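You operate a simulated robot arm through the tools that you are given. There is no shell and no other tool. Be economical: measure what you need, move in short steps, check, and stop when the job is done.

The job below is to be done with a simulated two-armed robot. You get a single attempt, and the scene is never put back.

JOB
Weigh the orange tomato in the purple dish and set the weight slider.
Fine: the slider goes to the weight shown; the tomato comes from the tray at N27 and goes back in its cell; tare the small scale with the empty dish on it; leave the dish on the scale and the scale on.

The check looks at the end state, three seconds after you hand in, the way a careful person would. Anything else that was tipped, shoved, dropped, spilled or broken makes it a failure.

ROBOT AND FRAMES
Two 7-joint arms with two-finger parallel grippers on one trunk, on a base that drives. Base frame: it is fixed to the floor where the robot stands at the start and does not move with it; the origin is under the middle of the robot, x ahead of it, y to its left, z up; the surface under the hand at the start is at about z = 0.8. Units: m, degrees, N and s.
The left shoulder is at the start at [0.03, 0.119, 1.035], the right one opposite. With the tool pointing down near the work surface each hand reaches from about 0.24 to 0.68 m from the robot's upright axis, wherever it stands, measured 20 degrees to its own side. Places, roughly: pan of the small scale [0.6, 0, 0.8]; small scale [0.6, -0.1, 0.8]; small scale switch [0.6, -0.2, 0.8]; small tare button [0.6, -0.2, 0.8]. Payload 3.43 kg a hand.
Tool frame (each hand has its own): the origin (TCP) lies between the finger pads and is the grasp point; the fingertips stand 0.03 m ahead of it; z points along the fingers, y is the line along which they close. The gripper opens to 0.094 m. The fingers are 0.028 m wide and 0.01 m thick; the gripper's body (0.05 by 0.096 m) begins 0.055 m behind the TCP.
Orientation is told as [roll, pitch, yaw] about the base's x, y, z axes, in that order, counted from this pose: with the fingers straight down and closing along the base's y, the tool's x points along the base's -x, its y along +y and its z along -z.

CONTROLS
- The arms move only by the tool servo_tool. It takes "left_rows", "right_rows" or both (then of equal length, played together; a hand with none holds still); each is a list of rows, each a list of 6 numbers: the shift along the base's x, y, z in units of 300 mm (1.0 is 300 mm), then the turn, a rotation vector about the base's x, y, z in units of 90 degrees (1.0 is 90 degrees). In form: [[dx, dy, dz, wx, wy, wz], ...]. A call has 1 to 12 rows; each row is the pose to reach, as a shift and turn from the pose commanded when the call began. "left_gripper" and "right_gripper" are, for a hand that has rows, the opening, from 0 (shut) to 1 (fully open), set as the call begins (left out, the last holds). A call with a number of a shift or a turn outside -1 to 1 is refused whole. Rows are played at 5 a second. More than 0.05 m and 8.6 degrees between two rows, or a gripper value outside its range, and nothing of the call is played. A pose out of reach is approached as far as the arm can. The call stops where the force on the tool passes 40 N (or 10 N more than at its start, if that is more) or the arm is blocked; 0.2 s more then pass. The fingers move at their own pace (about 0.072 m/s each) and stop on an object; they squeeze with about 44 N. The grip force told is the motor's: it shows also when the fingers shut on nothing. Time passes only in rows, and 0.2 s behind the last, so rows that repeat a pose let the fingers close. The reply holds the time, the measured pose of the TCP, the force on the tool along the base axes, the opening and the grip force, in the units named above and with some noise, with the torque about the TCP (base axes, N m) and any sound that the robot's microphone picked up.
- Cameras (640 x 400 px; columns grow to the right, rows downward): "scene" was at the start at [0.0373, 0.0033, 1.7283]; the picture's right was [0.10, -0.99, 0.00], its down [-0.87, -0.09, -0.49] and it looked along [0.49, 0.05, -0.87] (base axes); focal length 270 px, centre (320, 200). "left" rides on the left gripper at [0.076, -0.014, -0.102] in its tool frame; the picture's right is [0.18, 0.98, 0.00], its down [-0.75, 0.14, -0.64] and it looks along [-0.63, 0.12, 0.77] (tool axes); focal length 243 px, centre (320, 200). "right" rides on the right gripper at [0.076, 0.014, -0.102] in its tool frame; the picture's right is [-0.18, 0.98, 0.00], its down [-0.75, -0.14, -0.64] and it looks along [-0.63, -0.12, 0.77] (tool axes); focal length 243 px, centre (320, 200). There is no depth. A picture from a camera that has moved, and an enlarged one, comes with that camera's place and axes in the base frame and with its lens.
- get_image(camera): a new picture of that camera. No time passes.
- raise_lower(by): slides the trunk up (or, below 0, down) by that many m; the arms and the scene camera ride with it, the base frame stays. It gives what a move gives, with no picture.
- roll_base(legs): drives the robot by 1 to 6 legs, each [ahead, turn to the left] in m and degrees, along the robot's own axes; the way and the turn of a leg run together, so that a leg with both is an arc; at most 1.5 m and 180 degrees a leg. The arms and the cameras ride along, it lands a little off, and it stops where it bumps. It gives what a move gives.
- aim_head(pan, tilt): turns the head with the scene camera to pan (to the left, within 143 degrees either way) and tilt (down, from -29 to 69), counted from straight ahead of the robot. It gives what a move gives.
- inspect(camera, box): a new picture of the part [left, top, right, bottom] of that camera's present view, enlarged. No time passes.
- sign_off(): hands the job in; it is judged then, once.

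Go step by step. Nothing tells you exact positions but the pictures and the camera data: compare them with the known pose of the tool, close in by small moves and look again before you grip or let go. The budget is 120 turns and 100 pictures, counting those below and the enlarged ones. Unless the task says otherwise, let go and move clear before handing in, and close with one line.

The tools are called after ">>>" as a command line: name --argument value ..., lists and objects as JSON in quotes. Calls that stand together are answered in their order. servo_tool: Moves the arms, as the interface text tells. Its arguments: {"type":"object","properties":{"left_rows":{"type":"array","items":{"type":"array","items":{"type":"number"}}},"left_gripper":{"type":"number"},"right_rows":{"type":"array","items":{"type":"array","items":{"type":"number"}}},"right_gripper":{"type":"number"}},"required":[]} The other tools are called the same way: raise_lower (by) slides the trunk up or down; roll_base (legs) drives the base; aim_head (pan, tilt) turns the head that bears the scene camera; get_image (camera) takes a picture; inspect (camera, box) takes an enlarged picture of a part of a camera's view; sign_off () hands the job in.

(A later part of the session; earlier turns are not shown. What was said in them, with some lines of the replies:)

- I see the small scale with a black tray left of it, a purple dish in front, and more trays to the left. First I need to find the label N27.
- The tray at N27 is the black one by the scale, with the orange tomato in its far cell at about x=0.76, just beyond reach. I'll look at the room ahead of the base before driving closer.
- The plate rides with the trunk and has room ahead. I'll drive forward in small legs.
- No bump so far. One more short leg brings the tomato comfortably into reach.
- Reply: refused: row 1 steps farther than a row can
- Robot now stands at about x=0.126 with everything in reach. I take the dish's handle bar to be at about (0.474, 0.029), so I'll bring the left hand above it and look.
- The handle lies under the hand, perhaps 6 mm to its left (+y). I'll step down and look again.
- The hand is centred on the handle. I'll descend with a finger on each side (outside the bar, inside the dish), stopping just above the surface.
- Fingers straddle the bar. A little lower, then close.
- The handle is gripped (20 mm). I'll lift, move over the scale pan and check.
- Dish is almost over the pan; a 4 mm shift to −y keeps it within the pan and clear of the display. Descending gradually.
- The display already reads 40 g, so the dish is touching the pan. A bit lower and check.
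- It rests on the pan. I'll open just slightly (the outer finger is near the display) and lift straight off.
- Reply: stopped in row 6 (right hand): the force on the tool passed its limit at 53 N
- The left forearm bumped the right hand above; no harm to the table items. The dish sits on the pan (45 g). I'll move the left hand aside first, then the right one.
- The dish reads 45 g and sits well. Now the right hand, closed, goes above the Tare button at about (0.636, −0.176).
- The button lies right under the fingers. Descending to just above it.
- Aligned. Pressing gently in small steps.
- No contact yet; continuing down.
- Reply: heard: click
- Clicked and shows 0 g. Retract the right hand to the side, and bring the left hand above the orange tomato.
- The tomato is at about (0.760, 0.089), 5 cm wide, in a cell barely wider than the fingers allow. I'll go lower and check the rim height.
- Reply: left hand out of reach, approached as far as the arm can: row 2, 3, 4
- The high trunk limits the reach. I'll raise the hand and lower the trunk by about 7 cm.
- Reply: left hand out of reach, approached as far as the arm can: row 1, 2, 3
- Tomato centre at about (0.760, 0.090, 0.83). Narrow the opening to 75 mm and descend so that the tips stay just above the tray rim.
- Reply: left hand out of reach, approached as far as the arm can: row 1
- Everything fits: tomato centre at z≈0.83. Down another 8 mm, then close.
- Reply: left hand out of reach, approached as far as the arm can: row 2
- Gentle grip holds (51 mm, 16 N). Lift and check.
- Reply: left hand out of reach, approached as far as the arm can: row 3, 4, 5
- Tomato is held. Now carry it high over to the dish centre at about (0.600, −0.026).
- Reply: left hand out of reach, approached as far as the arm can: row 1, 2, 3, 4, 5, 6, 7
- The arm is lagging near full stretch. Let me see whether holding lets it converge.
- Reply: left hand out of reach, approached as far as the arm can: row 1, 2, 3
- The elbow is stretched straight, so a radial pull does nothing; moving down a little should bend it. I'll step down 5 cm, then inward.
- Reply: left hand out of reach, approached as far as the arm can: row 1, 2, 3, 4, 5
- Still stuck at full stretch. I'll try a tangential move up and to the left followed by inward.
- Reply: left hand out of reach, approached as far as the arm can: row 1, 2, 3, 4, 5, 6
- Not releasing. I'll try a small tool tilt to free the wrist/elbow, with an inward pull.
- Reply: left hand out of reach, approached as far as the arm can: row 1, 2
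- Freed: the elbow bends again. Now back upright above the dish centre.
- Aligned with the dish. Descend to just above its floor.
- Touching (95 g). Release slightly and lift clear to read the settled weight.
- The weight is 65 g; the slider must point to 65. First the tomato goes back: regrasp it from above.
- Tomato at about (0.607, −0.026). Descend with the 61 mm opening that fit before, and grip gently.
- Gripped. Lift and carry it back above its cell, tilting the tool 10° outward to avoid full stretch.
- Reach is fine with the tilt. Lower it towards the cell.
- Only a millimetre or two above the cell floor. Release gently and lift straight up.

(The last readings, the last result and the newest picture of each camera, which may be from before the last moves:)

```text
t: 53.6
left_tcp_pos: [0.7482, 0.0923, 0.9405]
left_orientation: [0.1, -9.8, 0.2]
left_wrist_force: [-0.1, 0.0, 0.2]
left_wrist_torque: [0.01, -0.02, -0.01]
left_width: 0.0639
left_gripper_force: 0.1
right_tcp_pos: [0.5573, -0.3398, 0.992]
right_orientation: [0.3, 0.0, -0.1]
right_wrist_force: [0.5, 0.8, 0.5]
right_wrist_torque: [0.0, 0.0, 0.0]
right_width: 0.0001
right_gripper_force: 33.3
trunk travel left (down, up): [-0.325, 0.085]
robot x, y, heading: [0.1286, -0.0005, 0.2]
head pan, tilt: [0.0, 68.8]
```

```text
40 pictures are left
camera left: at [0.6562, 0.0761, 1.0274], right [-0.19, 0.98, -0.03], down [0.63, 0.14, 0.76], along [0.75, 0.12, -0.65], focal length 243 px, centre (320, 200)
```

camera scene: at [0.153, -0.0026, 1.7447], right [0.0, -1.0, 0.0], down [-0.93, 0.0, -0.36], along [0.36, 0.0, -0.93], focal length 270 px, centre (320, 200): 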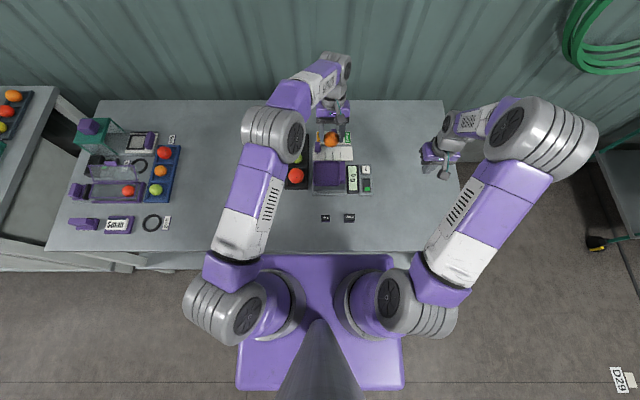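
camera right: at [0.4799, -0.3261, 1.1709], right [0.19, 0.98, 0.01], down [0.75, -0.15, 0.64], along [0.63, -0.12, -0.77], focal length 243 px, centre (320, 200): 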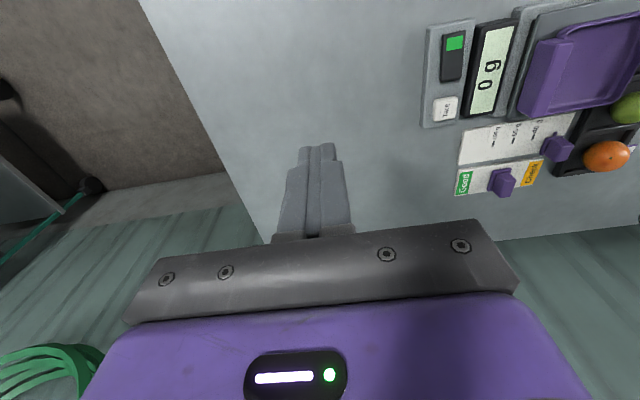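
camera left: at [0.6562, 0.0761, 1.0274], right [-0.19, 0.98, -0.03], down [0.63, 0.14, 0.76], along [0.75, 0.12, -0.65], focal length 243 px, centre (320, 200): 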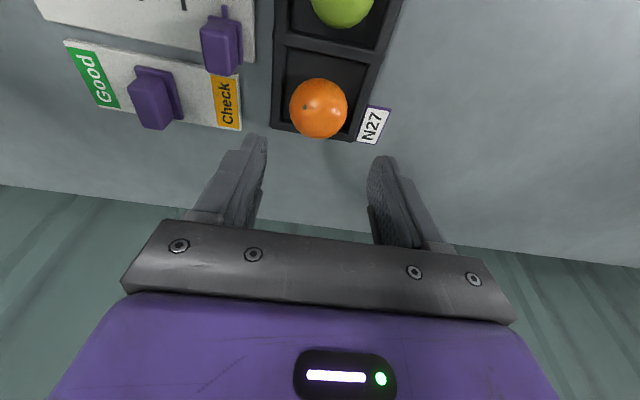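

Tomato is back in its cell. Next, the slider knob at about (0.735, 0.012): bring the left hand above it with a narrow opening.

>>> servo_tool --left_rows '[[-0.01, -0.1, 0, 0, 0, 0], [-0.03, -0.2, 0, 0, 0, 0], [-0.043, -0.267, -0.03, 0, 0, 0], [-0.043, -0.267, -0.1, 0, 0, 0], [-0.043, -0.267, -0.1, 0, 0, 0]]' --left_gripper 0.4

>>> inspect --camera "left" --box '[160, 0, 480, 250]'

>>> inspect --camera "right" --box '[480, 40, 640, 240]'

```text
t: 54.8
left_tcp_pos: [0.7364, 0.0108, 0.9108]
left_orientation: [0.1, -9.9, 0.2]
left_wrist_force: [-0.4, -0.1, -0.3]
left_wrist_torque: [-0.02, 0.01, 0.02]
left_width: 0.0375
left_gripper_force: 0.0
right_tcp_pos: [0.5558, -0.3394, 0.992]
right_orientation: [0.4, 0.0, -0.3]
right_wrist_force: [0.2, 0.6, -0.4]
right_wrist_torque: [-0.01, 0.01, -0.01]
right_width: 0.0
right_gripper_force: 33.1
trunk travel left (down, up): [-0.325, 0.085]
robot x, y, heading: [0.1261, -0.0002, -0.1]
head pan, tilt: [0.0, 68.8]
```

```text
1.60 times, centred on (320, 125) of left
camera zoom: at [0.6447, -0.0048, 0.9983], right [-0.19, 0.98, -0.03], down [0.63, 0.14, 0.76], along [0.75, 0.12, -0.65], focal length 388 px, centre (320, 320)
```

zoom: 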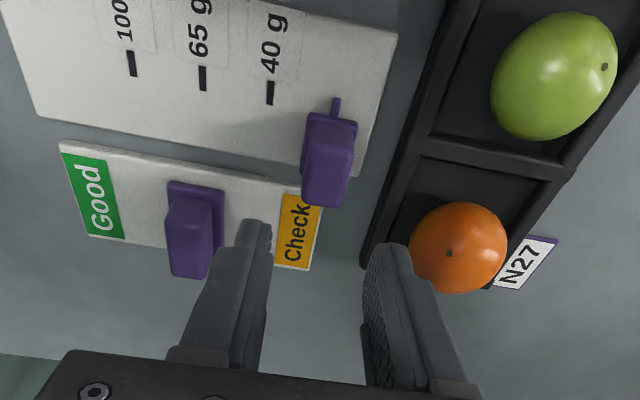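

```text
2.00 times, centred on (560, 140) of right
camera zoom: at [0.4796, -0.326, 1.0961], right [0.19, 0.98, 0.01], down [0.75, -0.15, 0.64], along [0.63, -0.12, -0.77], focal length 485 px, centre (-160, 320)
```

zoom: 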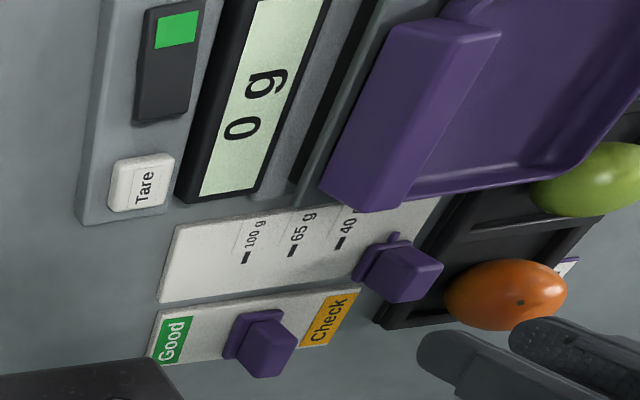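

The knob's top is at about (0.729, 0.010, 0.84). Descend around it.

>>> servo_tool --left_rows '[[-0.035, -0.002, 0, 0, 0, 0], [-0.035, -0.002, -0.07, 0, 0, 0], [-0.035, -0.002, -0.14, 0, 0, 0], [-0.035, -0.002, -0.14, 0, 0, 0]]'

>>> inspect --camera "left" --box '[160, 0, 480, 250]'

>>> inspect --camera "right" --box '[480, 40, 640, 240]'

```text
t: 55.8
left_tcp_pos: [0.7252, 0.0105, 0.8707]
left_orientation: [0.1, -9.9, 0.3]
left_wrist_force: [0.2, -0.2, -0.2]
left_wrist_torque: [0.01, 0.01, 0.01]
left_width: 0.0377
left_gripper_force: 0.0
right_tcp_pos: [0.5559, -0.3401, 0.9934]
right_orientation: [0.4, -0.1, -0.2]
right_wrist_force: [0.6, 0.0, 0.2]
right_wrist_torque: [0.02, -0.03, 0.0]
right_width: 0.0001
right_gripper_force: 33.0
trunk travel left (down, up): [-0.325, 0.085]
robot x, y, heading: [0.1257, 0.0039, -0.1]
head pan, tilt: [0.0, 68.8]
```

```text
1.60 times, centred on (320, 125) of left
camera zoom: at [0.6349, -0.0044, 0.9572], right [-0.19, 0.98, -0.03], down [0.63, 0.14, 0.76], along [0.75, 0.12, -0.65], focal length 388 px, centre (320, 320)
```

zoom: 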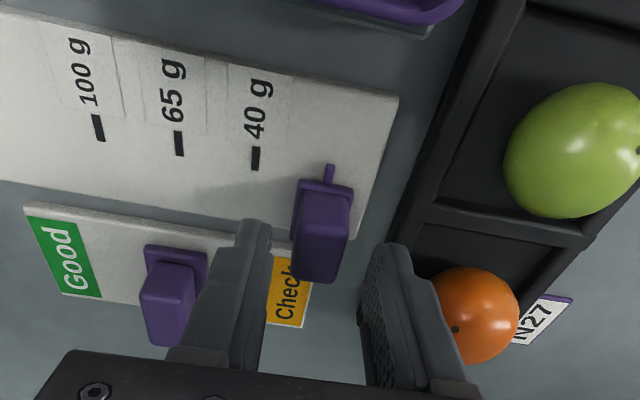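

```text
2.00 times, centred on (560, 140) of right
camera zoom: at [0.4797, -0.3259, 1.0961], right [0.19, 0.98, 0.01], down [0.75, -0.15, 0.64], along [0.63, -0.12, -0.77], focal length 485 px, centre (-160, 320)
```

zoom: 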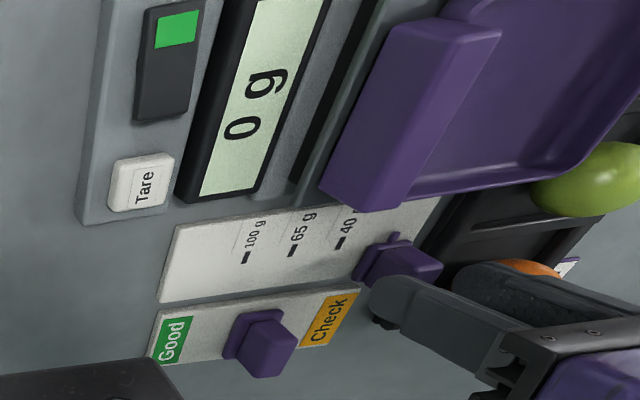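

Well centred. A bit lower, then close gently on the knob.

>>> servo_tool --left_rows '[[0, 0, -0.03, 0, 0, 0], [0, 0, -0.057, 0, 0, 0], [0, 0, -0.057, 0, 0, 0]]'

>>> servo_tool --left_rows '[[0, 0, 0, 0, 0, 0], [0, 0, 0, 0, 0, 0], [0, 0, 0, 0, 0, 0]]' --left_gripper 0.12

>>> inspect --camera "left" --box '[160, 0, 480, 250]'

```text
t: 56.6
left_tcp_pos: [0.7254, 0.0109, 0.8533]
left_orientation: [0.2, -10.0, 0.3]
left_wrist_force: [-0.8, 0.8, -0.2]
left_wrist_torque: [-0.02, -0.02, 0.01]
left_width: 0.0375
left_gripper_force: 0.1
right_tcp_pos: [0.5568, -0.3401, 0.9921]
right_orientation: [0.3, 0.0, -0.2]
right_wrist_force: [0.5, -0.3, 0.3]
right_wrist_torque: [0.0, -0.03, -0.01]
right_width: 0.0
right_gripper_force: 33.0
trunk travel left (down, up): [-0.325, 0.085]
robot x, y, heading: [0.1275, -0.0004, 0.1]
head pan, tilt: [0.0, 68.8]
```

```text
t: 57.4
left_tcp_pos: [0.7259, 0.0101, 0.8525]
left_orientation: [0.2, -9.9, 0.1]
left_wrist_force: [0.2, -3.3, -1.6]
left_wrist_torque: [-0.24, -0.32, -0.53]
left_width: 0.0197
left_gripper_force: 45.0
right_tcp_pos: [0.5579, -0.3395, 0.9926]
right_orientation: [0.4, 0.0, -0.2]
right_wrist_force: [0.6, 0.3, 0.0]
right_wrist_torque: [-0.01, 0.0, 0.03]
right_width: 0.0002
right_gripper_force: 33.2
trunk travel left (down, up): [-0.325, 0.085]
robot x, y, heading: [0.1269, 0.0011, -0.1]
head pan, tilt: [0.0, 68.8]
```

```text
1.60 times, centred on (320, 125) of left
camera zoom: at [0.6341, -0.0048, 0.9401], right [-0.18, 0.98, -0.03], down [0.63, 0.14, 0.76], along [0.75, 0.12, -0.65], focal length 388 px, centre (320, 320)
```

zoom: 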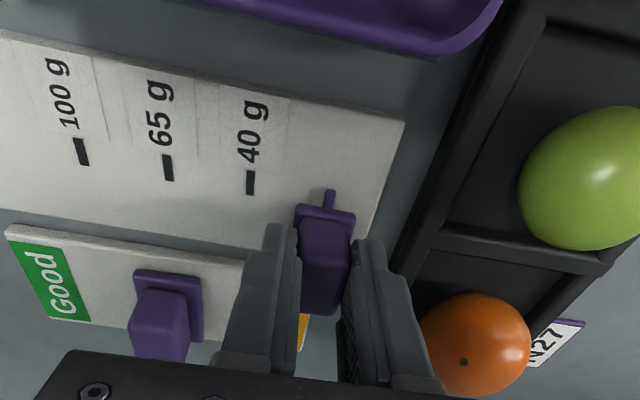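

Knob gripped. The 65 tick is about 60 mm to −y; slide 55 mm first and check.

>>> servo_tool --left_rows '[[0, -0.04, 0, 0, 0, 0], [0, -0.08, 0, 0, 0, 0], [0, -0.12, 0, 0, 0, 0], [0, -0.16, 0, 0, 0, 0], [0, -0.183, 0, 0, 0, 0], [0, -0.183, 0, 0, 0, 0]]'

>>> inspect --camera "left" --box '[160, 0, 480, 250]'

>>> inspect --camera "right" --box '[500, 80, 640, 220]'

```text
t: 58.8
left_tcp_pos: [0.7259, -0.0444, 0.853]
left_orientation: [-0.1, -9.9, 0.2]
left_wrist_force: [5.3, 0.3, 1.6]
left_wrist_torque: [0.0, 0.52, -0.71]
left_width: 0.0199
left_gripper_force: 45.1
right_tcp_pos: [0.5573, -0.341, 0.9925]
right_orientation: [0.4, 0.0, -0.1]
right_wrist_force: [0.1, -0.8, -0.1]
right_wrist_torque: [0.01, 0.0, 0.01]
right_width: 0.0
right_gripper_force: 32.5
trunk travel left (down, up): [-0.325, 0.085]
robot x, y, heading: [0.1252, -0.0028, -0.1]
head pan, tilt: [0.0, 68.8]
```

```text
1.60 times, centred on (320, 125) of left
camera zoom: at [0.6341, -0.06, 0.94], right [-0.19, 0.98, -0.03], down [0.63, 0.14, 0.76], along [0.75, 0.12, -0.65], focal length 388 px, centre (320, 320)
```

zoom: 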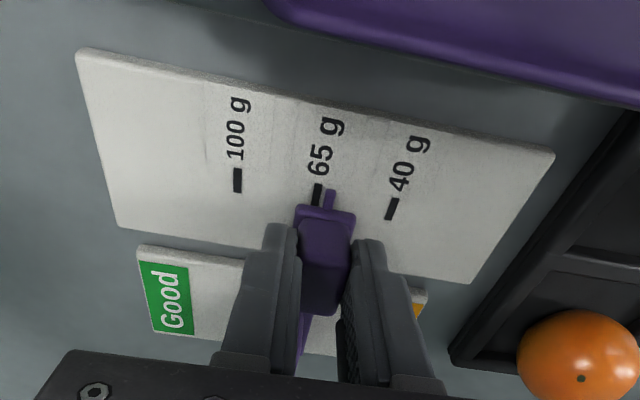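

```text
2.86 times, centred on (570, 150) of right
camera zoom: at [0.4803, -0.3258, 1.0959], right [0.19, 0.98, 0.01], down [0.75, -0.15, 0.64], along [0.63, -0.12, -0.77], focal length 693 px, centre (-394, 343)
```

zoom: 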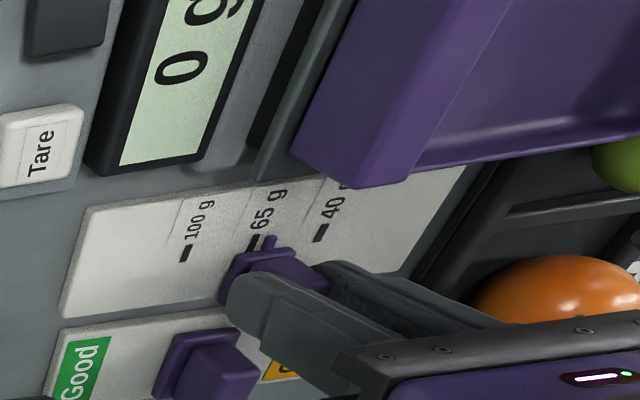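

About 4.7 mm more to go.

>>> servo_tool --left_rows '[[0, -0.008, 0, 0, 0, 0], [0, -0.0157, 0, 0, 0, 0], [0, -0.0157, 0, 0, 0, 0]]'

>>> inspect --camera "left" --box '[260, 60, 400, 170]'

```text
t: 59.6
left_tcp_pos: [0.7248, -0.0491, 0.8537]
left_orientation: [0.0, -9.8, 0.1]
left_wrist_force: [6.1, -0.2, 4.0]
left_wrist_torque: [-0.04, 0.25, -0.52]
left_width: 0.0199
left_gripper_force: 45.3
right_tcp_pos: [0.5568, -0.3397, 0.9923]
right_orientation: [0.4, 0.0, -0.3]
right_wrist_force: [0.2, -0.7, -0.5]
right_wrist_torque: [-0.01, 0.02, 0.01]
right_width: 0.0
right_gripper_force: 33.5
trunk travel left (down, up): [-0.325, 0.085]
robot x, y, heading: [0.1276, 0.0001, -0.2]
head pan, tilt: [0.0, 68.8]
```

```text
3.64 times, centred on (330, 115) of left
camera zoom: at [0.6341, -0.0649, 0.94], right [-0.19, 0.98, -0.03], down [0.63, 0.14, 0.76], along [0.75, 0.12, -0.65], focal length 882 px, centre (284, 509)
```

zoom: 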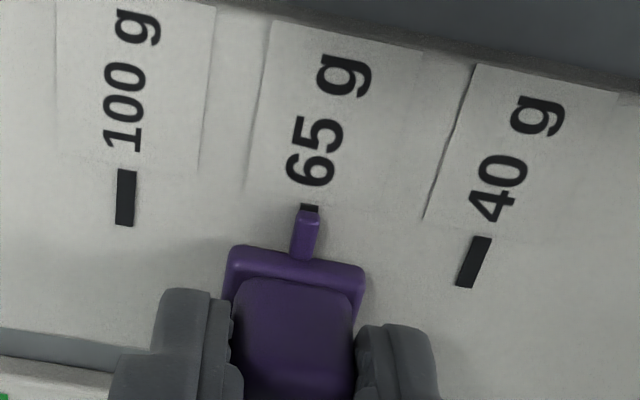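

The pointer sits right on the 65 tick. Release and lift clear.

>>> servo_tool --left_rows '[[0, 0, 0, 0, 0, 0], [0, 0, 0, 0, 0, 0], [-0.01, 0, 0.07, 0, 0, 0], [-0.03, 0, 0.18, 0, 0.02, 0], [-0.08, 0.0, 0.3, 0, 0.06, 0], [-0.15, 0.1, 0.38, 0, 0.1, 0], [-0.2, 0.22, 0.42, 0, 0.111, 0], [-0.25, 0.36, 0.42, 0, 0.111, 0], [-0.25, 0.5, 0.42, 0, 0.111, 0], [-0.25, 0.64, 0.42, 0, 0.111, 0], [-0.25, 0.75, 0.42, 0, 0.111, 0]]' --left_gripper 0.36

>>> inspect --camera "scene" --box '[270, 120, 390, 225]'

>>> inspect --camera "right" --box '[480, 60, 640, 220]'

>>> get_image --camera "scene"

```text
t: 62.0
left_tcp_pos: [0.6512, 0.175, 0.9774]
left_orientation: [0.1, 0.1, 0.2]
left_wrist_force: [0.3, 0.3, 0.0]
left_wrist_torque: [-0.01, 0.02, -0.02]
left_width: 0.0337
left_gripper_force: 0.0
right_tcp_pos: [0.5568, -0.3395, 0.9925]
right_orientation: [0.3, -0.1, -0.1]
right_wrist_force: [0.0, 1.0, 0.1]
right_wrist_torque: [0.02, 0.0, -0.02]
right_width: 0.0
right_gripper_force: 33.1
trunk travel left (down, up): [-0.325, 0.085]
robot x, y, heading: [0.1255, 0.0011, -0.0]
head pan, tilt: [0.0, 68.8]
```

```text
3.81 times, centred on (330, 172) of scene
camera zoom: at [0.1548, -0.0024, 1.7446], right [0.0, -1.0, 0.0], down [-0.93, 0.0, -0.36], along [0.36, 0.0, -0.93], focal length 1030 px, centre (282, 305)
```

zoom: 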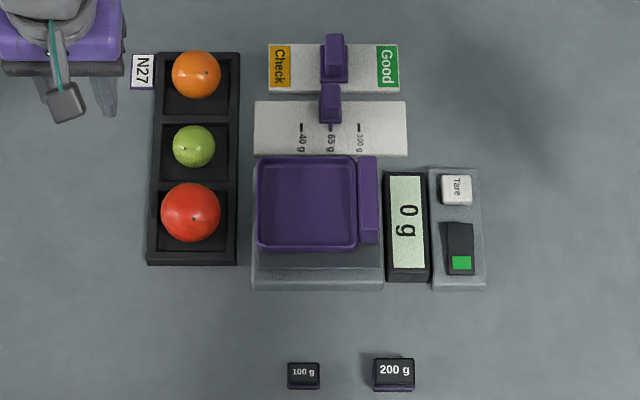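

```text
2.50 times, centred on (560, 140) of right
camera zoom: at [0.4798, -0.3253, 1.0962], right [0.19, 0.98, 0.01], down [0.75, -0.15, 0.64], along [0.63, -0.12, -0.77], focal length 606 px, centre (-280, 350)
```

zoom: 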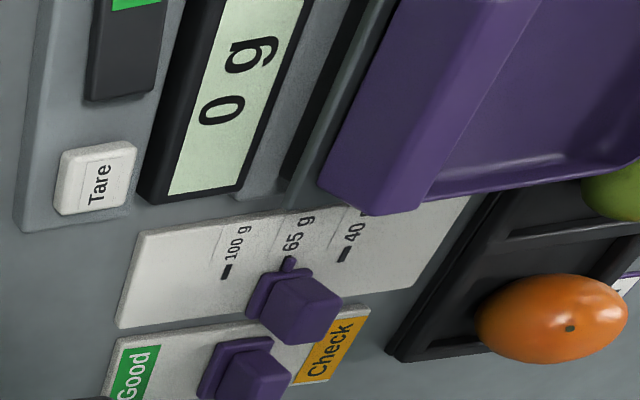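

```text
29 pictures are left
camera scene: at [0.1548, -0.0024, 1.7446], right [0.0, -1.0, 0.0], down [-0.93, 0.0, -0.36], along [0.36, 0.0, -0.93], focal length 270 px, centre (320, 200)
```

scene: 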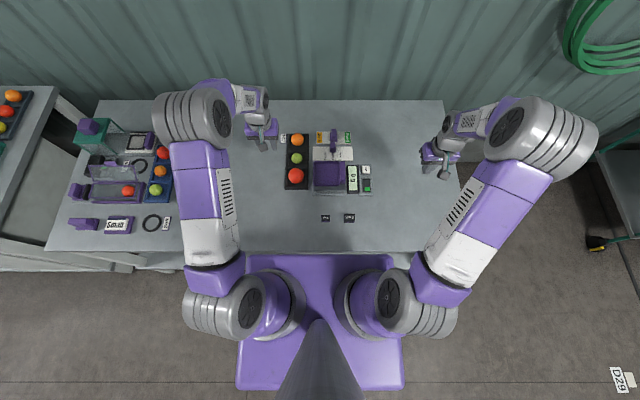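

The slider points to 65 g, the tomato is back in its cell, and the dish is on the scale, which is on and reads 0 g. Both hands are clear, so I'm handing in.

>>> sign_off

```text
The job is handed in.
```

The orange tomato weighed 65 g, and I set the slider to 65. The tomato is back in its cell in the N27 tray, and the dish is on the scale, which is on and tared to 0 g.
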